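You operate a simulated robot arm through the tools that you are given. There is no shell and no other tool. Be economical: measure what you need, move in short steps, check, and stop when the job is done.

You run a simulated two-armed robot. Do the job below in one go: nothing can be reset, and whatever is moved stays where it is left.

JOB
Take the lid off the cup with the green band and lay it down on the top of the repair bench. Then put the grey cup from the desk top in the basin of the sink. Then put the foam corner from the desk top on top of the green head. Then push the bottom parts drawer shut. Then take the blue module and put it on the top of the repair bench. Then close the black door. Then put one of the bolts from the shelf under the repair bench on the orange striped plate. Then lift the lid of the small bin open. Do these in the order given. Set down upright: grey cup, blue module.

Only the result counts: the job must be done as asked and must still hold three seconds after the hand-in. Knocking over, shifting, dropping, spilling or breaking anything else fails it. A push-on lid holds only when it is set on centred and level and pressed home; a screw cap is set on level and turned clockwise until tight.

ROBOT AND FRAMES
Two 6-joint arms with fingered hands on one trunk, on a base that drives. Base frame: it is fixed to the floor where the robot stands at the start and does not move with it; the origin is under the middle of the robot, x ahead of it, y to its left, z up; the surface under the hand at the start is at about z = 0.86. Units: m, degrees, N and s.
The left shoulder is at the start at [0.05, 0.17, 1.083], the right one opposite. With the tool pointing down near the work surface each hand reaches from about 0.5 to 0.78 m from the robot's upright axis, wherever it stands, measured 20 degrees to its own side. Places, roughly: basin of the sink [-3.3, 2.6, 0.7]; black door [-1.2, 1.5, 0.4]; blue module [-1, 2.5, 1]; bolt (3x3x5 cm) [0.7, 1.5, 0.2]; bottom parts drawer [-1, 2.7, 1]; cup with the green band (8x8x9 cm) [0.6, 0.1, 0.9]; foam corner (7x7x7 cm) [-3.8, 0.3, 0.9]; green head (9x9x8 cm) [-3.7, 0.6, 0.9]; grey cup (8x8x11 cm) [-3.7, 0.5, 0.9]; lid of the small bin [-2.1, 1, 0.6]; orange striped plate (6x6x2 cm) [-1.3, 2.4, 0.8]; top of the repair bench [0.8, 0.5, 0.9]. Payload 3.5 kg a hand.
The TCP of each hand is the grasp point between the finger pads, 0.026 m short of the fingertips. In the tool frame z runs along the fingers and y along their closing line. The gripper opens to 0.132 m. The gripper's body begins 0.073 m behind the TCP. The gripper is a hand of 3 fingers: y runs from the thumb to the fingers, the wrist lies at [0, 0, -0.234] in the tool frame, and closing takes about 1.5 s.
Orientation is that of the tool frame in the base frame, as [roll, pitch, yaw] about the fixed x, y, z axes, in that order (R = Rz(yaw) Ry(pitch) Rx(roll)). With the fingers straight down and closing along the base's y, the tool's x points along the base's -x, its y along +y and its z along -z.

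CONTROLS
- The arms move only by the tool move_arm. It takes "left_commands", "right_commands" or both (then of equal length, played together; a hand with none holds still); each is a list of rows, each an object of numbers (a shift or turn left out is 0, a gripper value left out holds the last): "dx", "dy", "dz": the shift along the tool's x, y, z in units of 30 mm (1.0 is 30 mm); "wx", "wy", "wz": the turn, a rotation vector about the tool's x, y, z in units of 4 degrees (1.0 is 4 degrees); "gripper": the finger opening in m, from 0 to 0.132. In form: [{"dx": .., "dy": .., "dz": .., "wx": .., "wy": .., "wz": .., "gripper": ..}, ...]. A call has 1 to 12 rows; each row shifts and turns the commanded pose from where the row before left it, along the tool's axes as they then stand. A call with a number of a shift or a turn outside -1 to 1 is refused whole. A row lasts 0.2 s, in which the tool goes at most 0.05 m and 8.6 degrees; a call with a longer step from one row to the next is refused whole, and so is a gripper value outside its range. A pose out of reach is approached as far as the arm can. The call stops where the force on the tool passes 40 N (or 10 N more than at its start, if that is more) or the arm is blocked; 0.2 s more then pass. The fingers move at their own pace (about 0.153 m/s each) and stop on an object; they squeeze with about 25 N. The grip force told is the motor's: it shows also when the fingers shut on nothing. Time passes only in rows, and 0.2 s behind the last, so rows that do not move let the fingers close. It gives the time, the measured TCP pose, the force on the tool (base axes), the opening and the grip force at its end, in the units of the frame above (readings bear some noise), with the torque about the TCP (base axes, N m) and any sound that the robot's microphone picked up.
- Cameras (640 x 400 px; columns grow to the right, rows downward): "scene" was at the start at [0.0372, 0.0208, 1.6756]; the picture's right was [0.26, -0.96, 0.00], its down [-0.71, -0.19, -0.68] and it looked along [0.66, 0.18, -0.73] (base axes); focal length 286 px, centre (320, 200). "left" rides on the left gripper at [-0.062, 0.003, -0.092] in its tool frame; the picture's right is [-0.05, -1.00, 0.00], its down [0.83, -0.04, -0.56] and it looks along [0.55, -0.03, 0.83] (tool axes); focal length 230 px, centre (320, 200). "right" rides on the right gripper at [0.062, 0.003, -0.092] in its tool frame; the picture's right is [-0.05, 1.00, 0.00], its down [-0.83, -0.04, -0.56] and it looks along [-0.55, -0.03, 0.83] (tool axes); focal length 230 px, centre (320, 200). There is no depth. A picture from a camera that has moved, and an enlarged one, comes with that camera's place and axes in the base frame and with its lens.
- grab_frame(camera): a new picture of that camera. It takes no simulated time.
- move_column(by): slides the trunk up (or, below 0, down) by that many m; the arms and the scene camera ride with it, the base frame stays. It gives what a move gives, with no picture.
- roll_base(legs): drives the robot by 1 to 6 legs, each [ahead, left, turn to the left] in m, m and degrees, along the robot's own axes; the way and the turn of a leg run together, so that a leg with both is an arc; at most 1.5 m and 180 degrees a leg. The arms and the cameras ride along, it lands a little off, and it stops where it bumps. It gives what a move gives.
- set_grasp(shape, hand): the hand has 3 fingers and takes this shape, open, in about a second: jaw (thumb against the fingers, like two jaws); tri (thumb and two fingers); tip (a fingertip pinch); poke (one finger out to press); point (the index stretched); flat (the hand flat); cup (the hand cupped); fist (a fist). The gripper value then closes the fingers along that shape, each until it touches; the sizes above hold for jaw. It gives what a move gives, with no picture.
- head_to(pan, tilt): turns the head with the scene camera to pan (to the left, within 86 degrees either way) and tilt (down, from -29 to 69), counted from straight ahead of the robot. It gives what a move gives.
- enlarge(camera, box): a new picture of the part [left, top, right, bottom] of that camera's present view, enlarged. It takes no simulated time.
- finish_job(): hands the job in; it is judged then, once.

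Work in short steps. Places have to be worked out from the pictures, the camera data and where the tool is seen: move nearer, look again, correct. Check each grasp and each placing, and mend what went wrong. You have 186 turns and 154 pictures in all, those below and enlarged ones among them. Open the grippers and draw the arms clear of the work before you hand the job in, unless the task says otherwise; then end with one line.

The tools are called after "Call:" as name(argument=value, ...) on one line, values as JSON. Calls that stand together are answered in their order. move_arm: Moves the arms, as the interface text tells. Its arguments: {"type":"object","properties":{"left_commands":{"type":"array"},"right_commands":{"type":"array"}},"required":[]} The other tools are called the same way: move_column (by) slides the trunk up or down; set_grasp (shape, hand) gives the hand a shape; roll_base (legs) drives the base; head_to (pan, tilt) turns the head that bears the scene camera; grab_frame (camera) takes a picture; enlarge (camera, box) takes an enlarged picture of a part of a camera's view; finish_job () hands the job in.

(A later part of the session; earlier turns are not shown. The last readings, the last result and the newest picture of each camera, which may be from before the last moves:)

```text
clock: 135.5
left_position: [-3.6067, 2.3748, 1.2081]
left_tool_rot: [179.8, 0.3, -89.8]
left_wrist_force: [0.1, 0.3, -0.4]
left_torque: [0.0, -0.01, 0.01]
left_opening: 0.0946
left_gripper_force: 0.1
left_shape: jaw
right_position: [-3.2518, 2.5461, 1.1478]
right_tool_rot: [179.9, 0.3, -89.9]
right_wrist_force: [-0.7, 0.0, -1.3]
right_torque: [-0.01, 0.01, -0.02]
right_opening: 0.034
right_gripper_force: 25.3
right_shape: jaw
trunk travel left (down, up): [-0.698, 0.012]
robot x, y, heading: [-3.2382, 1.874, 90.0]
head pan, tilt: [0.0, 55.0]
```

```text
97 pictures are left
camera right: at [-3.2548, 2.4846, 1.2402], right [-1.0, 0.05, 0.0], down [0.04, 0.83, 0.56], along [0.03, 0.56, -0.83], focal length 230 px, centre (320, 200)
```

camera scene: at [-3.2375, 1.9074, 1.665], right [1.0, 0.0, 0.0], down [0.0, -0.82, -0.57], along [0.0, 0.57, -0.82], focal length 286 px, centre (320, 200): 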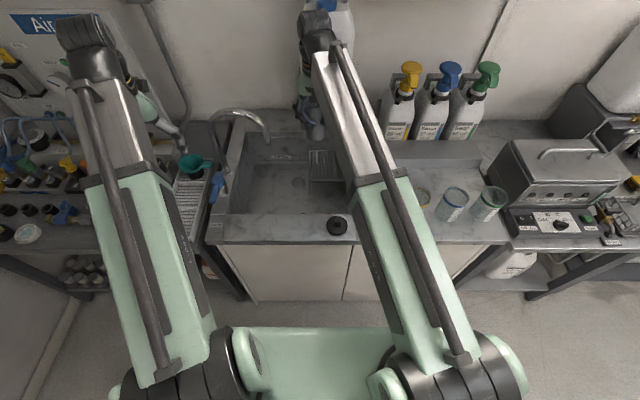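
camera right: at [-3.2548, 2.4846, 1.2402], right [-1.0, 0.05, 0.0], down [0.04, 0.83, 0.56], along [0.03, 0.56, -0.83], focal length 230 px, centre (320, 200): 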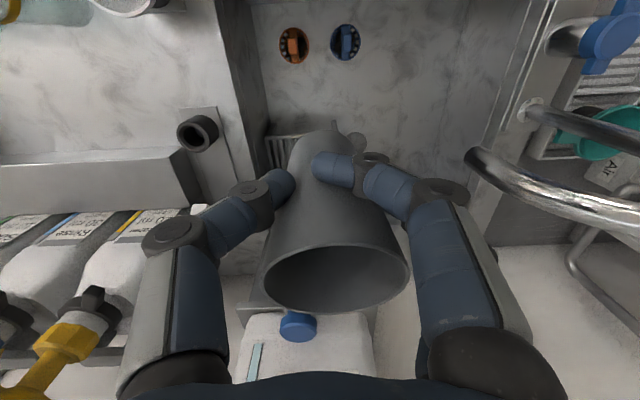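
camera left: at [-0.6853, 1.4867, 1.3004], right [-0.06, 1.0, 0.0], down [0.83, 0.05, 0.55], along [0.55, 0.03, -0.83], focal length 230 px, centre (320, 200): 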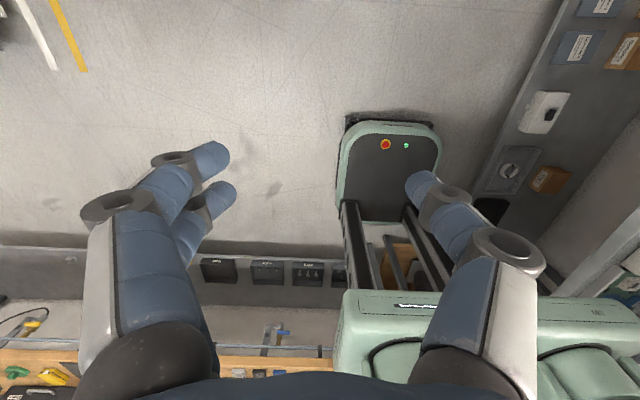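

The basin floor is free between the two small valves (y≈2.485) and the grate (y≥2.64). I'll place the cup at about (-3.28, 2.577); lowering part-way first.

Call:
move_arm(right_commands=[{"dx": -0.52, "dy": 0.47}, {"dx": -0.52, "dy": 0.47}, {"dz": 1}, {"dz": 1}, {"dz": 1}, {"dz": 1}, {"dz": 1}, {"dz": 1}, {"dz": 1}, {"dz": 1}, {}])

Call:
grab_frame(camera="right")

Call:
grab_frame(camera="scene")

```text
clock: 137.9
left_position: [-3.6065, 2.3726, 1.2072]
left_tool_rot: [179.8, 0.3, -89.7]
left_wrist_force: [-0.9, -0.3, 0.1]
left_torque: [0.0, 0.04, -0.01]
left_opening: 0.0949
left_gripper_force: 0.0
left_shape: jaw
right_position: [-3.2775, 2.5708, 0.9053]
right_tool_rot: [179.9, 0.3, -89.9]
right_wrist_force: [0.5, 0.0, -0.8]
right_torque: [0.01, 0.03, 0.01]
right_opening: 0.0339
right_gripper_force: 25.2
right_shape: jaw
right hand out of reach, approached as far as the arm can: row 2
trunk travel left (down, up): [-0.698, 0.012]
robot x, y, heading: [-3.2368, 1.8754, 90.2]
head pan, tilt: [0.0, 55.0]
```

```text
96 pictures are left
camera right: at [-3.281, 2.5094, 0.9979], right [-1.0, 0.05, 0.0], down [0.04, 0.83, 0.56], along [0.03, 0.56, -0.83], focal length 230 px, centre (320, 200)
```

right: 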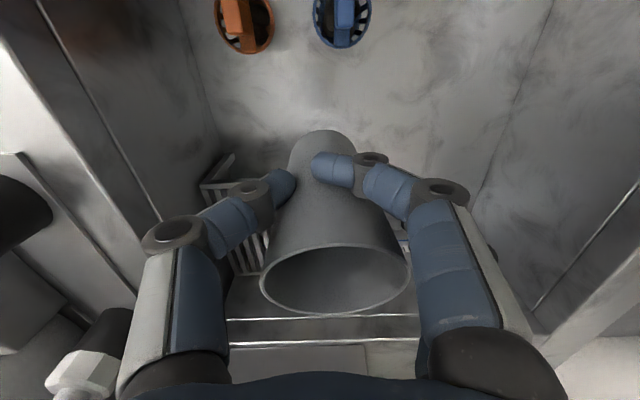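

```text
95 pictures are left
camera scene: at [-3.2377, 1.9072, 1.665], right [1.0, 0.0, 0.0], down [0.0, -0.82, -0.57], along [0.0, 0.57, -0.82], focal length 286 px, centre (320, 200)
```

scene: 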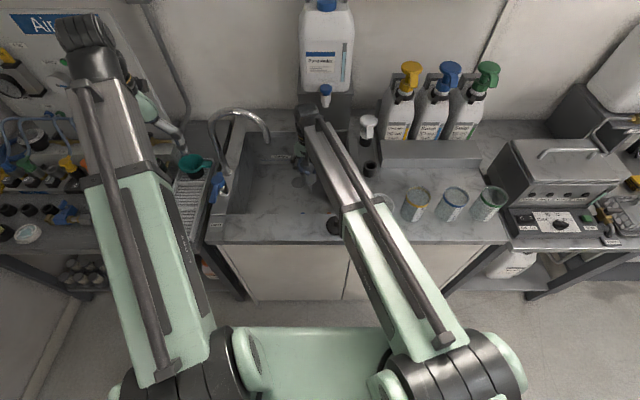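

All clear below the cup. Lowering further to just above the floor of the basin.

Call:
move_arm(right_commands=[{"dz": 0.8}, {"dz": 0.8}, {"dz": 0.8}, {"dz": 0.6}, {"dz": 0.4}, {}])

Call:
grab_frame(camera="right")

```text
clock: 139.3
left_position: [-3.6059, 2.374, 1.2073]
left_tool_rot: [179.8, 0.3, -89.7]
left_wrist_force: [0.7, -0.3, -0.5]
left_torque: [0.02, 0.0, 0.01]
left_opening: 0.0944
left_gripper_force: 0.0
left_shape: jaw
right_position: [-3.278, 2.5691, 0.8062]
right_tool_rot: [179.9, 0.5, -89.9]
right_wrist_force: [-0.4, -0.4, -0.2]
right_torque: [0.03, -0.02, 0.02]
right_opening: 0.0339
right_gripper_force: 25.0
right_shape: jaw
right hand out of reach, approached as far as the arm can: row 5
trunk travel left (down, up): [-0.698, 0.012]
robot x, y, heading: [-3.2395, 1.8732, 90.2]
head pan, tilt: [0.0, 55.0]
```

```text
94 pictures are left
camera right: at [-3.2802, 2.5067, 0.8972], right [-1.0, 0.05, 0.0], down [0.04, 0.83, 0.56], along [0.03, 0.56, -0.83], focal length 230 px, centre (320, 200)
```

right: 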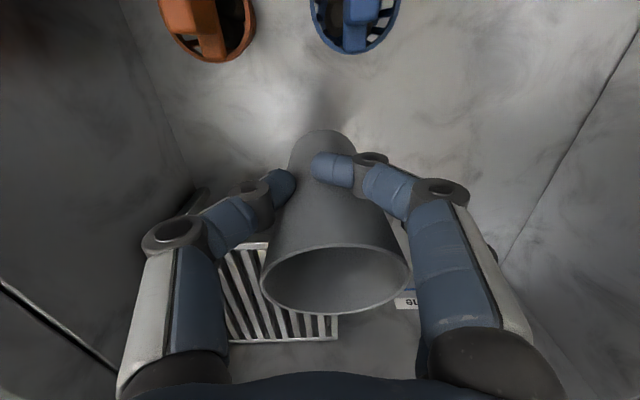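

The arm is near its reach limit, so I'll lower with the column by 3 cm.

Call:
move_column(by=-0.028)

```text
clock: 140.0
left_position: [-3.6067, 2.373, 1.1788]
left_tool_rot: [179.9, 0.3, -89.7]
left_wrist_force: [-0.7, 0.0, -0.8]
left_torque: [-0.01, 0.02, 0.0]
left_opening: 0.0947
left_gripper_force: 0.1
left_shape: jaw
right_position: [-3.2781, 2.5683, 0.7782]
right_tool_rot: [179.9, 0.5, -89.9]
right_wrist_force: [-1.0, 0.0, -0.2]
right_torque: [-0.03, -0.01, 0.01]
right_opening: 0.0337
right_gripper_force: 25.1
right_shape: jaw
trunk travel left (down, up): [-0.67, 0.04]
robot x, y, heading: [-3.2368, 1.8766, 90.5]
head pan, tilt: [0.0, 55.0]
```

Call:
move_arm(right_commands=[{"dz": 0.1}, {"dz": 0.1}, {"dz": 0.1}, {}])

```text
clock: 141.0
left_position: [-3.6067, 2.3734, 1.1781]
left_tool_rot: [179.8, 0.3, -89.6]
left_wrist_force: [1.0, 0.4, -0.7]
left_torque: [0.03, -0.03, 0.0]
left_opening: 0.0948
left_gripper_force: 0.0
left_shape: jaw
right_position: [-3.2772, 2.5664, 0.7695]
right_tool_rot: [179.8, 0.7, -89.9]
right_wrist_force: [0.1, -0.3, -0.4]
right_torque: [-0.01, -0.04, 0.02]
right_opening: 0.0341
right_gripper_force: 24.8
right_shape: jaw
trunk travel left (down, up): [-0.67, 0.04]
robot x, y, heading: [-3.2375, 1.8767, 90.1]
head pan, tilt: [0.0, 55.0]
```

Call:
move_column(by=-0.012)

Call:
enlarge(camera="right", box=[200, 60, 460, 220])

```text
clock: 141.6
left_position: [-3.6057, 2.3739, 1.1668]
left_tool_rot: [179.8, 0.3, -89.7]
left_wrist_force: [0.1, -0.3, 0.8]
left_torque: [0.04, 0.01, 0.01]
left_opening: 0.0946
left_gripper_force: 0.0
left_shape: jaw
right_position: [-3.2765, 2.5666, 0.7569]
right_tool_rot: [179.8, 0.7, -89.9]
right_wrist_force: [0.9, 0.1, -0.5]
right_torque: [-0.03, -0.02, -0.03]
right_opening: 0.0338
right_gripper_force: 25.1
right_shape: jaw
trunk travel left (down, up): [-0.658, 0.052]
robot x, y, heading: [-3.2412, 1.8783, 90.2]
head pan, tilt: [0.0, 55.0]
```

```text
2.46 times, centred on (330, 140) of right
camera zoom: at [-3.2795, 2.505, 0.8487], right [-1.0, 0.05, 0.0], down [0.04, 0.82, 0.56], along [0.03, 0.56, -0.83], focal length 566 px, centre (295, 348)
```

zoom: 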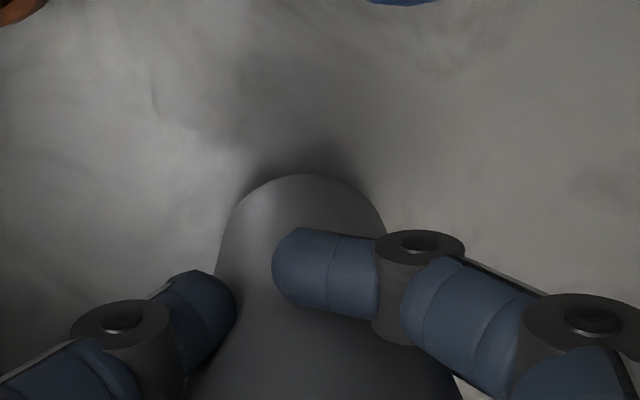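

Call:
move_arm(right_commands=[{"dz": 0.1}, {"dz": 0.1}, {"dz": 0.1}, {}])

```text
clock: 142.6
left_position: [-3.6048, 2.374, 1.1669]
left_tool_rot: [179.8, 0.2, -89.7]
left_wrist_force: [-0.6, 0.6, -0.8]
left_torque: [-0.02, 0.02, -0.01]
left_opening: 0.0947
left_gripper_force: 0.2
left_shape: jaw
right_position: [-3.2767, 2.5648, 0.7498]
right_tool_rot: [179.8, 0.8, -89.9]
right_wrist_force: [0.3, 0.1, 1.7]
right_torque: [0.0, 0.07, 0.02]
right_opening: 0.0337
right_gripper_force: 24.8
right_shape: jaw
trunk travel left (down, up): [-0.658, 0.052]
robot x, y, heading: [-3.2377, 1.8766, 90.1]
head pan, tilt: [0.0, 55.0]
```

Slight contact starting; two more millimetre-size steps to confirm.

Call:
move_arm(right_commands=[{"dz": 0.1}, {"dz": 0.1}, {}])

```text
clock: 143.4
left_position: [-3.6065, 2.3737, 1.167]
left_tool_rot: [179.8, 0.4, -89.6]
left_wrist_force: [0.5, -0.3, 0.6]
left_torque: [0.0, -0.02, 0.0]
left_opening: 0.0947
left_gripper_force: 0.1
left_shape: jaw
right_position: [-3.2762, 2.5637, 0.7434]
right_tool_rot: [179.9, 0.8, -89.9]
right_wrist_force: [1.2, -1.8, 6.1]
right_torque: [0.11, 0.12, 0.04]
right_opening: 0.0339
right_gripper_force: 24.9
right_shape: jaw
right hand out of reach, approached as far as the arm can: row 1
trunk travel left (down, up): [-0.658, 0.052]
robot x, y, heading: [-3.2372, 1.876, 90.0]
head pan, tilt: [0.0, 55.0]
```

Contact. Opening the fingers, then rising straight up.

Call:
move_arm(right_commands=[{"gripper": 0.1}, {}, {}, {}])

Call:
grab_frame(camera="right")

```text
clock: 144.4
left_position: [-3.6065, 2.374, 1.1669]
left_tool_rot: [179.8, 0.2, -89.7]
left_wrist_force: [0.2, 0.2, -0.9]
left_torque: [-0.03, -0.01, 0.04]
left_opening: 0.0947
left_gripper_force: 0.1
left_shape: jaw
right_position: [-3.2754, 2.5632, 0.7431]
right_tool_rot: [179.8, 0.8, -89.9]
right_wrist_force: [-0.3, -0.6, 0.1]
right_torque: [0.01, -0.04, -0.01]
right_opening: 0.0996
right_gripper_force: 0.1
right_shape: jaw
trunk travel left (down, up): [-0.658, 0.052]
robot x, y, heading: [-3.2366, 1.874, 90.3]
head pan, tilt: [0.0, 55.0]
```

```text
92 pictures are left
camera right: at [-3.2786, 2.5015, 0.8346], right [-1.0, 0.05, 0.0], down [0.04, 0.82, 0.57], along [0.02, 0.57, -0.82], focal length 230 px, centre (320, 200)
```

right: 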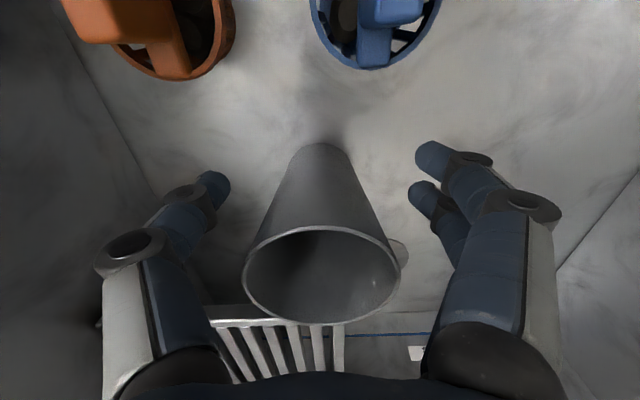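

The cup stands in the basin. Rising with the right arm and restoring the column.

Call:
move_arm(right_commands=[{"dz": -0.5}, {"dz": -0.8}, {"dz": -1}, {"dz": -1}, {"dz": -1}, {"dz": -1}, {"dz": -1}, {"dz": -1}, {"dz": -1}, {"dz": -1}, {"dz": -1}, {"dz": -1}])

Call:
move_column(by=0.05)

Call:
grab_frame(camera="right")

Call:
enlarge(camera="scene", box=[200, 100, 400, 250])

```text
clock: 147.0
left_position: [-3.6052, 2.373, 1.1666]
left_tool_rot: [179.8, 0.1, -89.6]
left_wrist_force: [-0.2, 0.2, -0.3]
left_torque: [-0.01, 0.0, 0.0]
left_opening: 0.0948
left_gripper_force: 0.0
left_shape: jaw
right_position: [-3.2737, 2.5593, 1.0816]
right_tool_rot: [179.8, 0.7, -89.8]
right_wrist_force: [0.0, 0.2, -0.3]
right_torque: [0.0, -0.01, -0.02]
right_opening: 0.0996
right_gripper_force: 0.2
right_shape: jaw
trunk travel left (down, up): [-0.658, 0.052]
robot x, y, heading: [-3.2345, 1.8778, 90.1]
head pan, tilt: [0.0, 55.0]
```

```text
clock: 148.0
left_position: [-3.6061, 2.3733, 1.216]
left_tool_rot: [179.8, 0.3, -89.7]
left_wrist_force: [0.5, 0.5, 0.0]
left_torque: [0.0, 0.0, -0.02]
left_opening: 0.0947
left_gripper_force: 0.0
left_shape: jaw
right_position: [-3.2747, 2.5605, 1.1316]
right_tool_rot: [179.8, 0.8, -90.0]
right_wrist_force: [-0.1, 0.1, -0.4]
right_torque: [0.01, 0.0, 0.03]
right_opening: 0.0996
right_gripper_force: 0.0
right_shape: jaw
trunk travel left (down, up): [-0.708, 0.002]
robot x, y, heading: [-3.2425, 1.873, 90.2]
head pan, tilt: [0.0, 55.0]
```

```text
91 pictures are left
camera right: at [-3.278, 2.4986, 1.2236], right [-1.0, 0.05, 0.0], down [0.04, 0.82, 0.56], along [0.03, 0.56, -0.83], focal length 230 px, centre (320, 200)
```

right: 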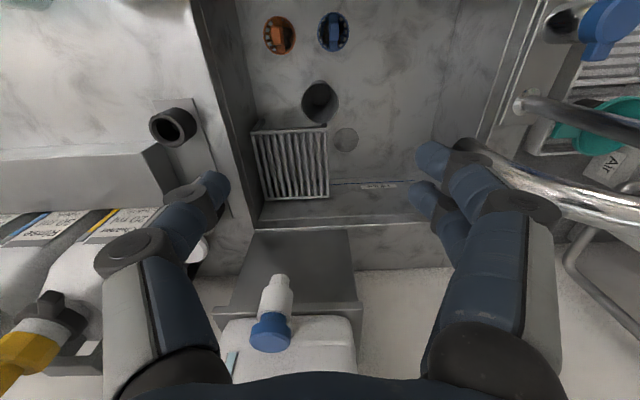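

```text
2.67 times, centred on (300, 175) of scene
camera zoom: at [-3.2377, 1.9075, 1.6749], right [1.0, 0.0, 0.0], down [0.0, -0.82, -0.57], along [0.0, 0.57, -0.82], focal length 763 px, centre (373, 267)
```

zoom: 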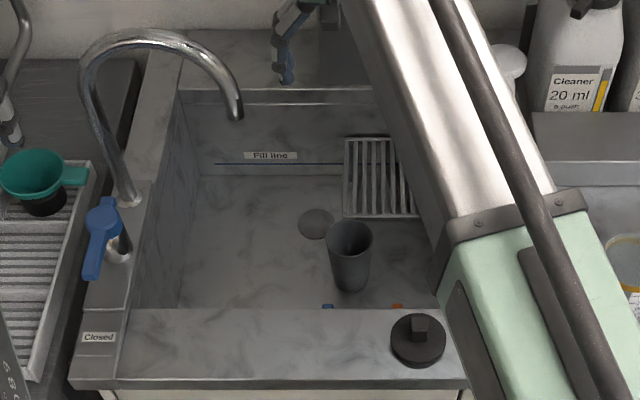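

The grey cup stands upright in the basin. Next, back to the desk for the foam corner.

Call:
roll_base(legs=[[0, -0.21, 0], [0, 0, 90], [0, 1.4, 0]])

Call:
head_to(pan=0, tilt=48)

Call:
grab_frame(camera="right")

Call:
grab_frame(camera="scene")

```text
clock: 160.0
left_position: [-3.5401, 0.1043, 1.2161]
left_tool_rot: [179.7, 0.3, -0.2]
left_wrist_force: [-0.3, -0.6, -0.1]
left_torque: [0.0, 0.0, 0.0]
left_opening: 0.0946
left_gripper_force: 0.0
left_shape: jaw
right_position: [-3.7225, 0.4372, 1.1319]
right_tool_rot: [179.8, 0.6, -0.7]
right_wrist_force: [-0.5, -0.8, 0.1]
right_torque: [0.03, 0.01, 0.0]
right_opening: 0.0998
right_gripper_force: 0.2
right_shape: jaw
trunk travel left (down, up): [-0.708, 0.002]
robot x, y, heading: [-3.0349, 0.4681, 179.3]
head pan, tilt: [0.0, 55.0]
```

```text
clock: 160.7
left_position: [-3.5399, 0.1047, 1.2174]
left_tool_rot: [179.9, 0.3, -0.3]
left_wrist_force: [-0.1, 0.0, 0.3]
left_torque: [0.02, 0.0, 0.01]
left_opening: 0.0948
left_gripper_force: 0.0
left_shape: jaw
right_position: [-3.723, 0.4384, 1.132]
right_tool_rot: [179.8, 0.7, -0.7]
right_wrist_force: [-0.5, 0.3, -0.4]
right_torque: [0.01, 0.01, -0.01]
right_opening: 0.0999
right_gripper_force: 0.2
right_shape: jaw
trunk travel left (down, up): [-0.708, 0.002]
robot x, y, heading: [-3.0391, 0.4685, 179.4]
head pan, tilt: [0.0, 48.0]
```

```text
89 pictures are left
camera right: at [-3.6612, 0.4352, 1.2238], right [-0.06, -1.0, 0.0], down [-0.82, 0.05, 0.56], along [-0.56, 0.03, -0.83], focal length 230 px, centre (320, 200)
```

right: 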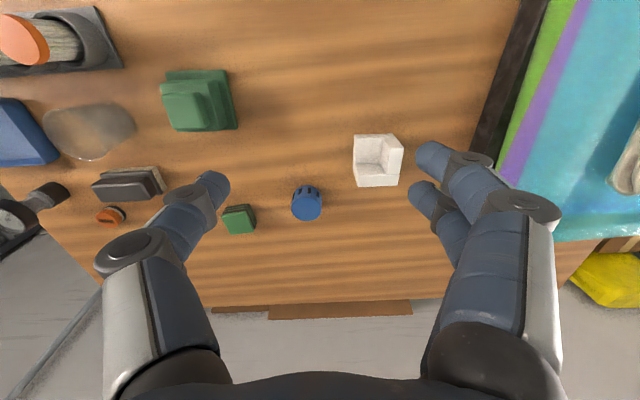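

```text
88 pictures are left
camera scene: at [-3.0764, 0.4675, 1.6842], right [0.01, 1.0, 0.0], down [0.74, -0.01, -0.67], along [-0.67, 0.01, -0.74], focal length 286 px, centre (320, 200)
```

scene: 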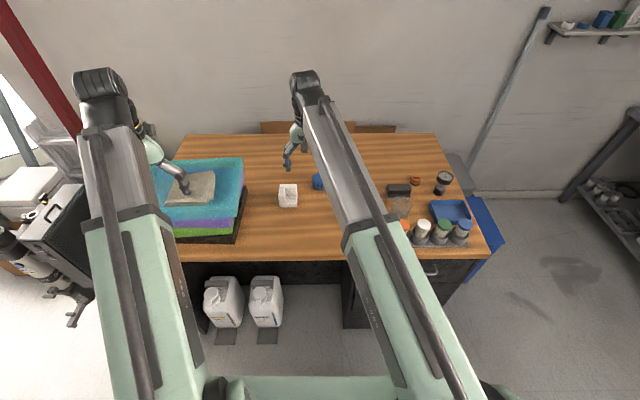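

Call:
enlarge(camera="right", box=[140, 50, 420, 240])

Call:
enlarge(camera="scene", box=[240, 150, 400, 250])

```text
2.11 times, centred on (280, 145) of right
camera zoom: at [-3.6612, 0.4352, 1.2238], right [-0.06, -1.0, 0.0], down [-0.82, 0.05, 0.56], along [-0.56, 0.03, -0.83], focal length 484 px, centre (404, 316)
```

zoom: 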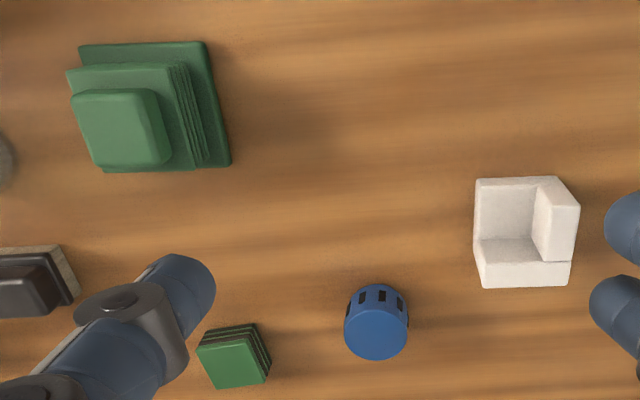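

```text
4.00 times, centred on (320, 200) of scene
camera zoom: at [-3.0764, 0.4675, 1.6842], right [0.01, 1.0, 0.0], down [0.74, -0.01, -0.67], along [-0.67, 0.01, -0.74], focal length 1144 px, centre (320, 200)
```

zoom: 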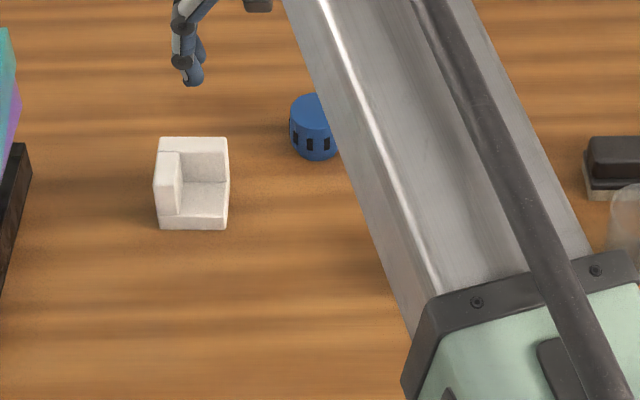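

Foam corner spans x -3.783…-3.843, y 0.325…0.389, walls on its far and left sides. It's at the edge of reach, so I drive 0.1 m closer and move the right hand above its left wall.

Call:
roll_base(legs=[[0.1, 0, 0]])

Call:
move_arm(right_commands=[{"dy": 0.85, "dx": 0.2, "gripper": 0.05}, {"dy": 0.85, "dx": 0.2}, {"dy": 0.85, "dx": 0.2}, {"dy": 0.85}, {"dz": 0.8}, {"dz": 0.8}, {"dz": 0.4}, {}])

Call:
grab_frame(camera="right")

```text
clock: 161.9
left_position: [-3.6426, 0.1057, 1.2155]
left_tool_rot: [179.8, 0.3, -0.3]
left_wrist_force: [-0.7, 0.1, 0.7]
left_torque: [0.02, -0.03, 0.0]
left_opening: 0.0948
left_gripper_force: 0.1
left_shape: jaw
right_position: [-3.8261, 0.4399, 1.1306]
right_tool_rot: [179.9, 0.5, -0.5]
right_wrist_force: [0.3, 0.2, -0.6]
right_torque: [0.0, -0.04, -0.01]
right_opening: 0.0996
right_gripper_force: 0.1
right_shape: jaw
trunk travel left (down, up): [-0.708, 0.002]
robot x, y, heading: [-3.142, 0.4689, 179.3]
head pan, tilt: [0.0, 48.0]
```

```text
clock: 163.7
left_position: [-3.6424, 0.1053, 1.2173]
left_tool_rot: [179.8, 0.2, -0.3]
left_wrist_force: [0.2, -0.6, -0.2]
left_torque: [-0.01, -0.01, 0.02]
left_opening: 0.0948
left_gripper_force: 0.0
left_shape: jaw
right_position: [-3.802, 0.3395, 1.0716]
right_tool_rot: [179.8, 0.7, -0.6]
right_wrist_force: [0.2, -1.2, 0.1]
right_torque: [0.0, 0.0, -0.01]
right_opening: 0.0503
right_gripper_force: 0.0
right_shape: jaw
right hand out of reach, approached as far as the arm can: row 4
trunk travel left (down, up): [-0.708, 0.002]
robot x, y, heading: [-3.1395, 0.4708, 179.4]
head pan, tilt: [0.0, 48.0]
```

```text
85 pictures are left
camera right: at [-3.7406, 0.3366, 1.1635], right [-0.06, -1.0, 0.0], down [-0.82, 0.05, 0.56], along [-0.56, 0.03, -0.83], focal length 230 px, centre (320, 200)
```

right: 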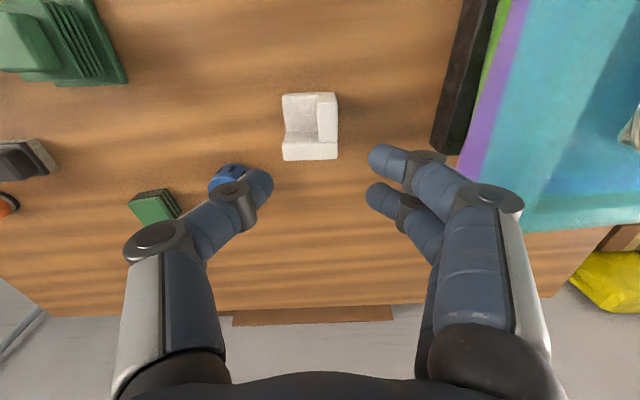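

Aligned over the left wall at (-3.80, 0.332). Descend and pinch it.

Call:
move_arm(right_commands=[{"dy": 0.25}, {"dz": 0.9}, {"dz": 0.9}, {"dz": 0.9}, {"dz": 0.9}, {"dz": 0.8}, {"dz": 0.5}, {}])

Call:
grab_frame(camera="right")

```text
clock: 165.5
left_position: [-3.6413, 0.1067, 1.2167]
left_tool_rot: [179.8, 0.3, -0.3]
left_wrist_force: [0.3, -0.1, 0.0]
left_torque: [0.0, 0.01, 0.0]
left_opening: 0.0947
left_gripper_force: 0.0
left_shape: jaw
right_position: [-3.8043, 0.3302, 0.9241]
right_tool_rot: [179.8, 0.8, -0.6]
right_wrist_force: [-0.5, 0.0, -0.5]
right_torque: [0.06, 0.01, 0.02]
right_opening: 0.0505
right_gripper_force: 0.1
right_shape: jaw
trunk travel left (down, up): [-0.708, 0.002]
robot x, y, heading: [-3.1404, 0.4678, 179.5]
head pan, tilt: [0.0, 48.0]
```

```text
84 pictures are left
camera right: at [-3.7426, 0.3282, 1.0162], right [-0.06, -1.0, 0.0], down [-0.82, 0.05, 0.57], along [-0.56, 0.03, -0.82], focal length 230 px, centre (320, 200)
```

right: 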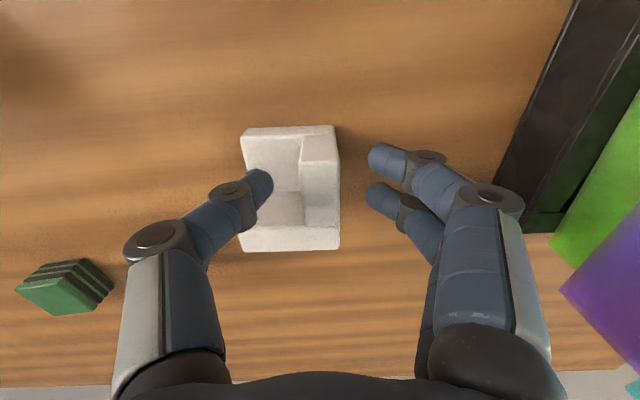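

Well straddled. Closing the fingers on the wall and lifting slightly.

Call:
move_arm(right_commands=[{"gripper": 0.0}, {}, {}, {}, {"dz": -0.3}, {"dz": -0.6}, {"dz": -1}, {"dz": -1}, {"dz": -1}, {}])

Call:
grab_frame(camera="right")

```text
clock: 167.7
left_position: [-3.641, 0.1061, 1.216]
left_tool_rot: [179.8, 0.3, -0.3]
left_wrist_force: [-0.8, 0.5, -0.4]
left_torque: [0.01, 0.01, 0.0]
left_opening: 0.0946
left_gripper_force: 0.1
left_shape: jaw
right_position: [-3.8039, 0.3321, 1.0398]
right_tool_rot: [179.8, 0.6, -0.6]
right_wrist_force: [-0.1, 0.1, 0.3]
right_torque: [-0.03, 0.02, 0.02]
right_opening: 0.0168
right_gripper_force: 24.9
right_shape: jaw
trunk travel left (down, up): [-0.708, 0.002]
robot x, y, heading: [-3.1415, 0.4669, 179.3]
head pan, tilt: [0.0, 48.0]
```

```text
83 pictures are left
camera right: at [-3.7414, 0.329, 1.1329], right [-0.06, -1.0, 0.0], down [-0.82, 0.05, 0.56], along [-0.56, 0.03, -0.83], focal length 230 px, centre (320, 200)
```

right: 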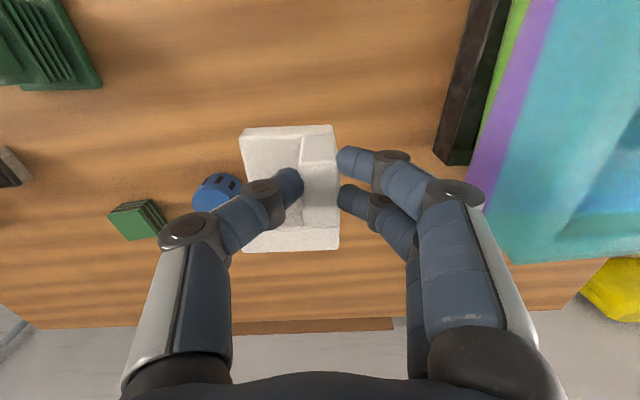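

The foam is held level. I'll lift it and move to one side of the green head to measure the head's top.

Call:
move_arm(right_commands=[{"dz": -1}, {"dz": -0.7, "dy": -0.7, "dx": 0.35}, {"dy": -0.7, "dx": 0.35}, {"dy": -0.7, "dx": 0.35}, {"dy": -0.7, "dx": 0.35}, {"dy": -0.7, "dx": 0.35}, {"dy": -0.7, "dx": 0.35}, {"dy": -0.3, "dx": 0.35}, {"dx": 0.35}, {}])

Call:
grab_frame(camera="right")

Call:
grab_frame(camera="scene")

```text
clock: 169.9
left_position: [-3.6399, 0.106, 1.2161]
left_tool_rot: [179.8, 0.3, -0.3]
left_wrist_force: [0.0, -0.2, 0.0]
left_torque: [0.0, -0.02, -0.01]
left_opening: 0.0947
left_gripper_force: 0.0
left_shape: jaw
right_position: [-3.7168, 0.4661, 1.0902]
right_tool_rot: [179.8, 0.7, -0.6]
right_wrist_force: [-0.5, -1.0, 0.2]
right_torque: [0.01, -0.03, 0.0]
right_opening: 0.0169
right_gripper_force: 24.7
right_shape: jaw
trunk travel left (down, up): [-0.708, 0.002]
robot x, y, heading: [-3.1355, 0.4696, 179.5]
head pan, tilt: [0.0, 48.0]
```

```text
82 pictures are left
camera right: at [-3.6548, 0.4628, 1.1825], right [-0.06, -1.0, 0.0], down [-0.82, 0.05, 0.56], along [-0.56, 0.03, -0.83], focal length 230 px, centre (320, 200)
```

right: 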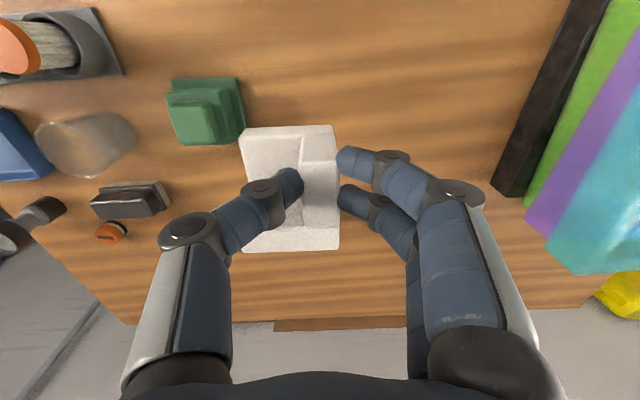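

```text
81 pictures are left
camera scene: at [-3.1772, 0.4684, 1.6842], right [0.01, 1.0, 0.0], down [0.74, -0.01, -0.67], along [-0.67, 0.01, -0.74], focal length 286 px, centre (320, 200)
```

scene: 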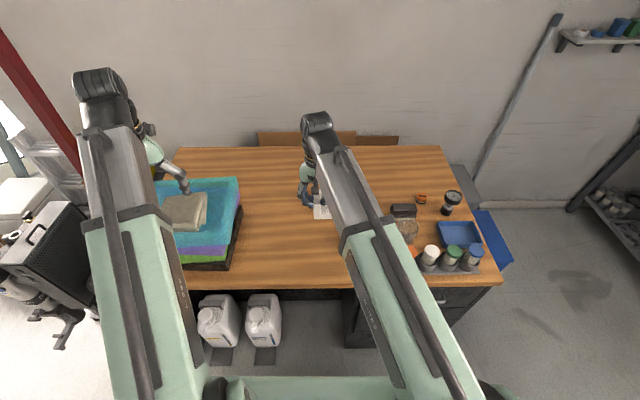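

Call:
enlarge(camera="right", box=[150, 60, 270, 160])

```text
4.00 times, centred on (210, 110) of right
camera zoom: at [-3.6548, 0.4628, 1.1825], right [-0.06, -1.0, 0.0], down [-0.82, 0.05, 0.56], along [-0.56, 0.03, -0.83], focal length 920 px, centre (760, 560)
```

zoom: 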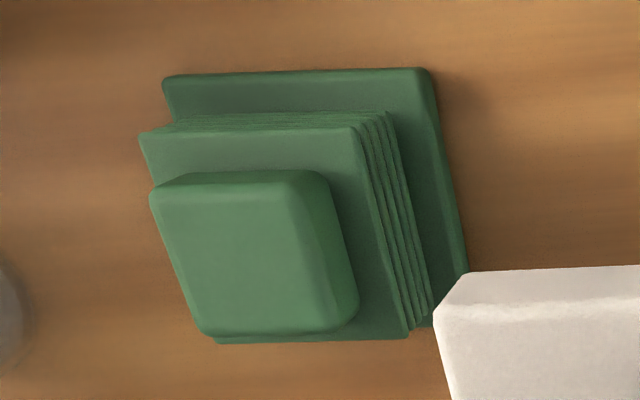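

Re-measuring suggests the desk top is near z≈0.835 and the head's top near 0.912 at (-3.722, 0.615). I'll move the foam's centre of mass above it.

Call:
move_arm(right_commands=[{"dy": -0.74, "dx": 0.1}, {"dy": -0.74, "dx": 0.1}, {"dy": -0.74, "dx": 0.1}, {"dy": -0.74, "dx": 0.1}, {"dy": -0.74, "dx": 0.1}, {"dy": -0.71, "dx": 0.11}, {}, {"dz": 0.7}, {"dz": 0.7}, {}])

Call:
grab_frame(camera="right")

Call:
enlarge(camera="scene", box=[280, 160, 440, 260])

```text
clock: 172.1
left_position: [-3.6418, 0.1047, 1.216]
left_tool_rot: [179.8, 0.3, -0.2]
left_wrist_force: [0.5, -0.1, -0.1]
left_torque: [-0.01, 0.05, -0.01]
left_opening: 0.0947
left_gripper_force: 0.1
left_shape: jaw
right_position: [-3.6993, 0.5976, 1.0475]
right_tool_rot: [179.8, 0.6, -0.5]
right_wrist_force: [0.4, 0.0, -0.3]
right_torque: [0.0, -0.01, 0.06]
right_opening: 0.0167
right_gripper_force: 24.7
right_shape: jaw
trunk travel left (down, up): [-0.708, 0.002]
robot x, y, heading: [-3.1397, 0.4676, 179.4]
head pan, tilt: [0.0, 48.0]
```

```text
79 pictures are left
camera right: at [-3.6364, 0.5949, 1.1393], right [-0.06, -1.0, 0.0], down [-0.82, 0.05, 0.56], along [-0.56, 0.03, -0.83], focal length 230 px, centre (320, 200)
```

right: 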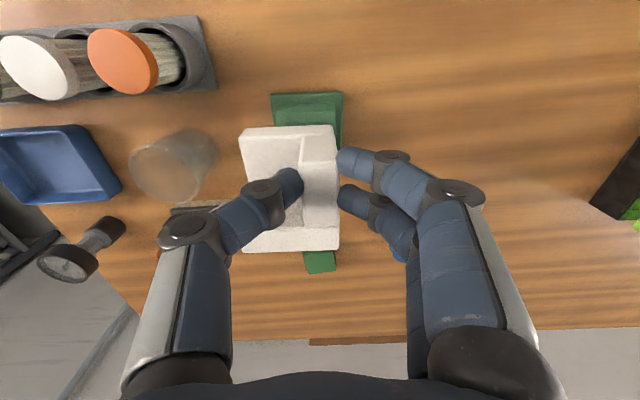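

```text
4.00 times, centred on (360, 210) of scene
camera zoom: at [-3.177, 0.4685, 1.6842], right [0.01, 1.0, 0.0], down [0.74, -0.01, -0.67], along [-0.67, 0.01, -0.74], focal length 1144 px, centre (160, 160)
```

zoom: 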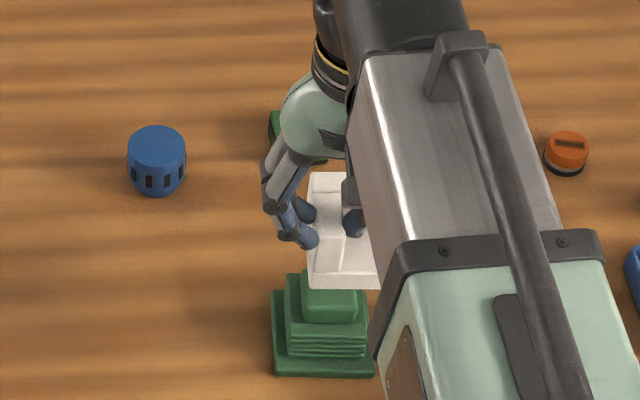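

Head-top centre refined to (-3.727, 0.614). Small correction, then lower toward contact.

Call:
move_arm(right_commands=[{"dx": -0.15}, {"dz": 0.4}, {"dz": 0.4}, {"dz": 0.2}, {"dz": 0.1}, {}])

Call:
move_arm(right_commands=[{"dz": 0.1}, {"dz": 0.1}, {}])

```text
clock: 173.5
left_position: [-3.6418, 0.1051, 1.2166]
left_tool_rot: [179.9, 0.3, -0.3]
left_wrist_force: [0.9, -0.8, 1.0]
left_torque: [0.01, 0.0, 0.02]
left_opening: 0.0947
left_gripper_force: 0.1
left_shape: jaw
right_position: [-3.7035, 0.5986, 1.0146]
right_tool_rot: [179.8, 0.8, -0.6]
right_wrist_force: [-0.3, 0.5, -0.6]
right_torque: [0.02, 0.0, -0.02]
right_opening: 0.0167
right_gripper_force: 25.2
right_shape: jaw
trunk travel left (down, up): [-0.708, 0.002]
robot x, y, heading: [-3.1378, 0.4731, 179.2]
head pan, tilt: [0.0, 48.0]
```

```text
clock: 174.3
left_position: [-3.6412, 0.1054, 1.2175]
left_tool_rot: [179.8, 0.4, -0.3]
left_wrist_force: [0.0, -0.4, -0.4]
left_torque: [-0.03, -0.01, 0.0]
left_opening: 0.0943
left_gripper_force: 0.1
left_shape: jaw
right_position: [-3.7036, 0.598, 1.0102]
right_tool_rot: [179.8, 0.8, -0.5]
right_wrist_force: [-0.5, -0.6, 0.1]
right_torque: [0.01, -0.02, -0.02]
right_opening: 0.0164
right_gripper_force: 25.2
right_shape: jaw
trunk travel left (down, up): [-0.708, 0.002]
robot x, y, heading: [-3.1386, 0.4697, 179.5]
head pan, tilt: [0.0, 48.0]
```

Call:
move_arm(right_commands=[{"dz": 0.1}, {"dz": 0.1}, {"dz": 0.1}, {}])

Call:
enlarge(camera="scene", box=[300, 180, 400, 260])

```text
clock: 175.3
left_position: [-3.642, 0.1059, 1.217]
left_tool_rot: [179.8, 0.3, -0.3]
left_wrist_force: [0.1, -0.3, -0.6]
left_torque: [-0.01, 0.03, 0.02]
left_opening: 0.0947
left_gripper_force: 0.0
left_shape: jaw
right_position: [-3.704, 0.5978, 1.0009]
right_tool_rot: [179.8, 0.7, -0.6]
right_wrist_force: [-1.1, -0.8, 0.2]
right_torque: [0.01, -0.04, 0.02]
right_opening: 0.0168
right_gripper_force: 24.9
right_shape: jaw
trunk travel left (down, up): [-0.708, 0.002]
robot x, y, heading: [-3.1374, 0.4709, 179.6]
head pan, tilt: [0.0, 48.0]
```

```text
5.00 times, centred on (350, 220) of scene
camera zoom: at [-3.1771, 0.4684, 1.6842], right [0.01, 1.0, 0.0], down [0.74, -0.01, -0.67], along [-0.67, 0.01, -0.74], focal length 1430 px, centre (170, 100)
```

zoom: 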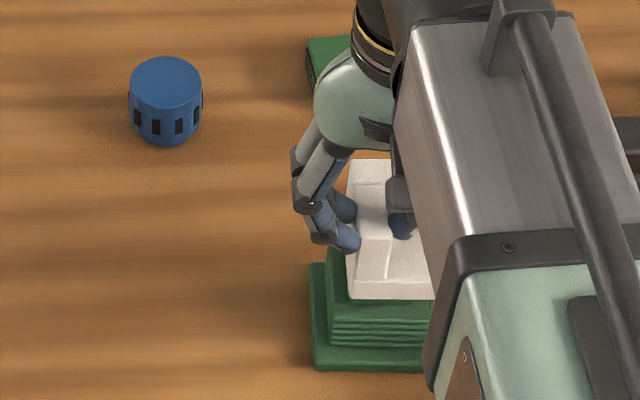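

Very close; continuing down in 3 mm steps to contact.

Call:
move_arm(right_commands=[{"dz": 0.1}, {"dz": 0.1}, {"dz": 0.1}, {}])

```text
clock: 176.3
left_position: [-3.6393, 0.106, 1.2179]
left_tool_rot: [179.9, 0.4, -0.4]
left_wrist_force: [0.2, 0.0, 0.0]
left_torque: [0.03, -0.02, 0.01]
left_opening: 0.0945
left_gripper_force: 0.1
left_shape: jaw
right_position: [-3.7049, 0.5988, 0.9955]
right_tool_rot: [179.9, 1.1, -0.6]
right_wrist_force: [3.9, 1.2, 27.0]
right_torque: [0.0, -0.05, -0.04]
right_opening: 0.02
right_gripper_force: 24.9
right_shape: jaw
trunk travel left (down, up): [-0.708, 0.002]
robot x, y, heading: [-3.1374, 0.4713, 179.4]
head pan, tilt: [0.0, 48.0]
stopped in row 4 (right hand): the force on the tool passed its limit at 41 N (the readings are from after the stop); the commanded pose is now the measured one
```

Contact on the head. Releasing gently and rising.

Call:
move_arm(right_commands=[{"gripper": 0.045}, {}, {}, {}, {"dz": -0.4}, {"dz": -0.8}, {"dz": -1}, {"dz": -1}, {"dz": -1}, {}])

Call:
grab_frame(camera="right")

Call:
enlarge(camera="scene", box=[300, 180, 400, 260])

```text
clock: 178.6
left_position: [-3.6412, 0.1059, 1.2174]
left_tool_rot: [179.8, 0.3, -0.4]
left_wrist_force: [-0.9, -0.2, 0.1]
left_torque: [-0.02, -0.03, -0.02]
left_opening: 0.0947
left_gripper_force: 0.0
left_shape: jaw
right_position: [-3.7029, 0.599, 1.118]
right_tool_rot: [179.8, 0.8, -0.6]
right_wrist_force: [-0.3, 0.3, 0.1]
right_torque: [0.0, 0.01, 0.01]
right_opening: 0.0447
right_gripper_force: 0.1
right_shape: jaw
trunk travel left (down, up): [-0.708, 0.002]
robot x, y, heading: [-3.1428, 0.4669, 179.3]
head pan, tilt: [0.0, 48.0]
```

```text
76 pictures are left
camera right: at [-3.6401, 0.5954, 1.2096], right [-0.06, -1.0, 0.0], down [-0.82, 0.05, 0.57], along [-0.57, 0.03, -0.82], focal length 230 px, centre (320, 200)
```

right: 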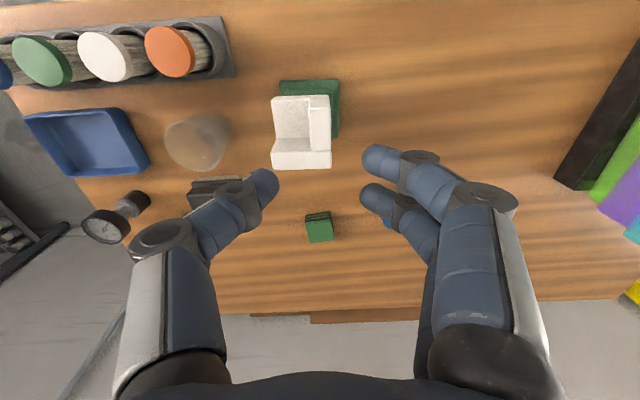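

```text
5.00 times, centred on (350, 220) of scene
camera zoom: at [-3.1772, 0.4685, 1.6842], right [0.01, 1.0, 0.0], down [0.74, -0.01, -0.67], along [-0.67, 0.01, -0.74], focal length 1430 px, centre (170, 100)
```

zoom: 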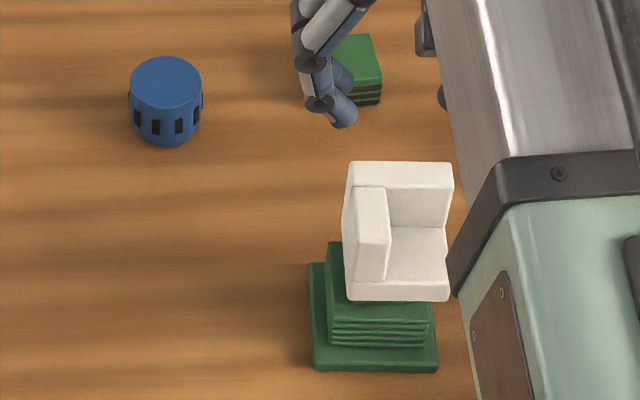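

The foam corner rests level on the green head. Next the drawer: I raise the right hand, then return to the aisle and reverse east to about x=-0.95.

Call:
move_arm(right_commands=[{"dz": -1}, {"dz": -1}, {"dx": 0.7, "dz": -0.5}, {"dx": 0.7}, {"dx": 0.6}, {}])

Call:
roll_base(legs=[[-0.1, 0, 0.6], [0, -1.46, 0], [-1.1, 0, 0], [-1.05, 0, 0]])

Call:
head_to(pan=-70, tilt=38)

Call:
grab_frame(camera="scene")

```text
clock: 179.9
left_position: [-3.6417, 0.1066, 1.2161]
left_tool_rot: [179.9, 0.3, -0.4]
left_wrist_force: [-0.2, 0.2, -1.6]
left_torque: [0.02, -0.01, -0.02]
left_opening: 0.0949
left_gripper_force: 0.1
left_shape: jaw
right_position: [-3.64, 0.5976, 1.192]
right_tool_rot: [179.8, 0.9, -0.6]
right_wrist_force: [-0.7, 0.1, -0.6]
right_torque: [-0.02, -0.01, 0.02]
right_opening: 0.0446
right_gripper_force: 0.1
right_shape: jaw
trunk travel left (down, up): [-0.708, 0.002]
robot x, y, heading: [-3.1396, 0.4665, 179.4]
head pan, tilt: [0.0, 48.0]
```

```text
clock: 198.1
left_position: [-1.4001, 1.5699, 1.2164]
left_tool_rot: [179.8, 0.3, 1.1]
left_wrist_force: [-0.4, 0.3, -0.3]
left_torque: [0.03, 0.02, 0.01]
left_opening: 0.0947
left_gripper_force: 0.0
left_shape: jaw
right_position: [-1.4108, 2.0613, 1.1924]
right_tool_rot: [179.8, 0.8, 0.8]
right_wrist_force: [0.2, -0.6, 0.1]
right_torque: [0.01, 0.06, 0.03]
right_opening: 0.0444
right_gripper_force: 0.1
right_shape: jaw
trunk travel left (down, up): [-0.708, 0.002]
robot x, y, heading: [-0.9074, 1.9442, -178.9]
head pan, tilt: [0.0, 48.0]
```

```text
clock: 199.5
left_position: [-1.4012, 1.5695, 1.2161]
left_tool_rot: [179.7, 0.3, 1.0]
left_wrist_force: [-0.2, 0.4, -0.4]
left_torque: [-0.02, 0.02, 0.0]
left_opening: 0.0946
left_gripper_force: 0.1
left_shape: jaw
right_position: [-1.4124, 2.0614, 1.1911]
right_tool_rot: [179.8, 0.9, 0.8]
right_wrist_force: [-0.2, -0.1, -0.1]
right_torque: [0.01, 0.01, 0.03]
right_opening: 0.0445
right_gripper_force: 0.0
right_shape: jaw
trunk travel left (down, up): [-0.708, 0.002]
robot x, y, heading: [-0.9094, 1.9461, -179.1]
head pan, tilt: [-70.0, 38.0]
```

```text
74 pictures are left
camera scene: at [-0.8972, 2.0254, 1.6986], right [0.93, 0.36, 0.0], down [0.22, -0.58, -0.79], along [-0.28, 0.74, -0.62], focal length 286 px, centre (320, 200)
```

scene: 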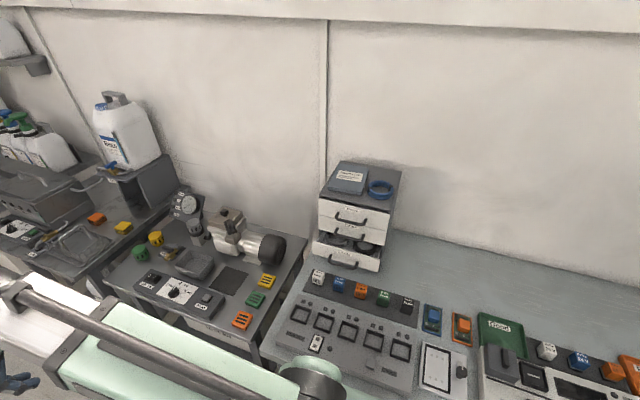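

Drawer unit, coloured modules and striped plates are visible. Zooming in.

Call:
enlarge(camera="scene", box=[280, 150, 460, 330])

Call:
enlarge(camera="scene", box=[200, 240, 300, 350])

```text
2.22 times, centred on (370, 240) of scene
camera zoom: at [-0.8972, 2.0254, 1.6986], right [0.93, 0.36, 0.0], down [0.22, -0.58, -0.79], along [-0.28, 0.74, -0.62], focal length 636 px, centre (209, 111)
```

zoom: 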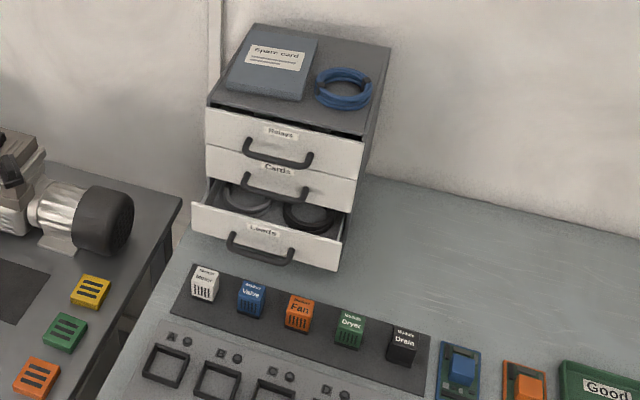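

```text
3.64 times, centred on (250, 295) of scene
camera zoom: at [-0.8972, 2.0254, 1.6986], right [0.93, 0.36, 0.0], down [0.22, -0.58, -0.79], along [-0.28, 0.74, -0.62], focal length 1040 px, centre (574, -146)
```

zoom: 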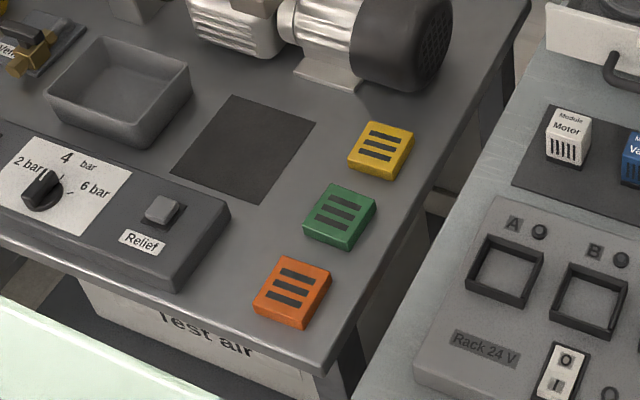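

Blue module is the "Valve" cube in the row; the orange striped plate is on the lower bench to the left. I'll step back south slightly and turn right to face the drawers.

Call:
roll_base(legs=[[0, 0.06, 0], [0, 0, -90.5]])

Call:
head_to(pan=0, tilt=40)

Call:
grab_frame(camera="scene")

Call:
grab_frame(camera="right")

```text
clock: 204.3
left_position: [-1.2843, 2.3758, 1.2167]
left_tool_rot: [179.8, 0.2, -88.6]
left_wrist_force: [0.1, 0.4, -0.1]
left_torque: [0.0, 0.02, -0.01]
left_opening: 0.0948
left_gripper_force: 0.1
left_shape: jaw
right_position: [-0.7935, 2.3908, 1.1919]
right_tool_rot: [179.9, 1.0, -88.9]
right_wrist_force: [-0.2, 0.1, 0.1]
right_torque: [-0.01, 0.01, 0.02]
right_opening: 0.0447
right_gripper_force: 0.1
right_shape: jaw
trunk travel left (down, up): [-0.708, 0.002]
robot x, y, heading: [-0.9058, 1.8831, 91.2]
head pan, tilt: [-70.0, 38.0]
```

```text
clock: 205.7
left_position: [-1.2833, 2.3758, 1.2179]
left_tool_rot: [179.9, 0.3, -88.6]
left_wrist_force: [0.1, 0.2, 0.7]
left_torque: [0.0, -0.01, 0.0]
left_opening: 0.0949
left_gripper_force: 0.0
left_shape: jaw
right_position: [-0.7919, 2.3904, 1.1919]
right_tool_rot: [179.9, 0.9, -88.9]
right_wrist_force: [0.0, 1.1, -0.8]
right_torque: [0.04, 0.0, 0.0]
right_opening: 0.0445
right_gripper_force: 0.2
right_shape: jaw
trunk travel left (down, up): [-0.708, 0.002]
robot x, y, heading: [-0.9059, 1.8836, 91.1]
head pan, tilt: [0.0, 40.0]
```

```text
71 pictures are left
camera scene: at [-0.9065, 1.9293, 1.6956], right [1.0, 0.02, 0.0], down [0.01, -0.64, -0.77], along [-0.01, 0.77, -0.64], focal length 286 px, centre (320, 200)
```

scene: 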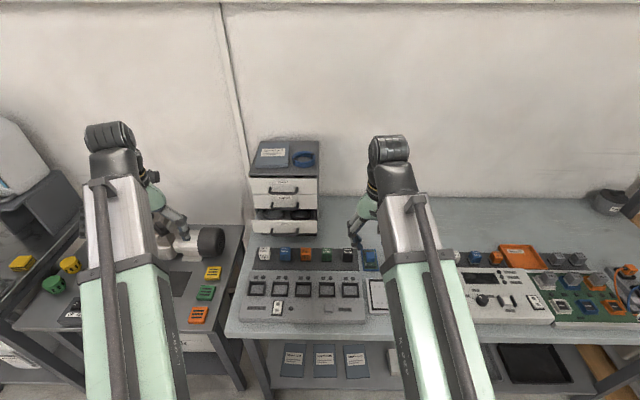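

```text
70 pictures are left
camera right: at [-0.7938, 2.328, 1.2834], right [-1.0, 0.03, 0.0], down [0.03, 0.82, 0.57], along [0.02, 0.57, -0.82], focal length 230 px, centre (320, 200)
```

right: 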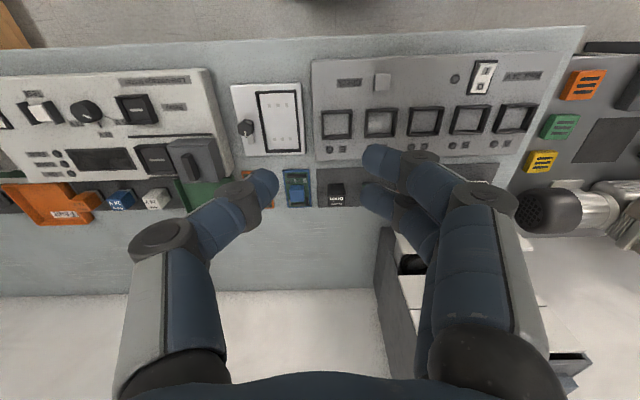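

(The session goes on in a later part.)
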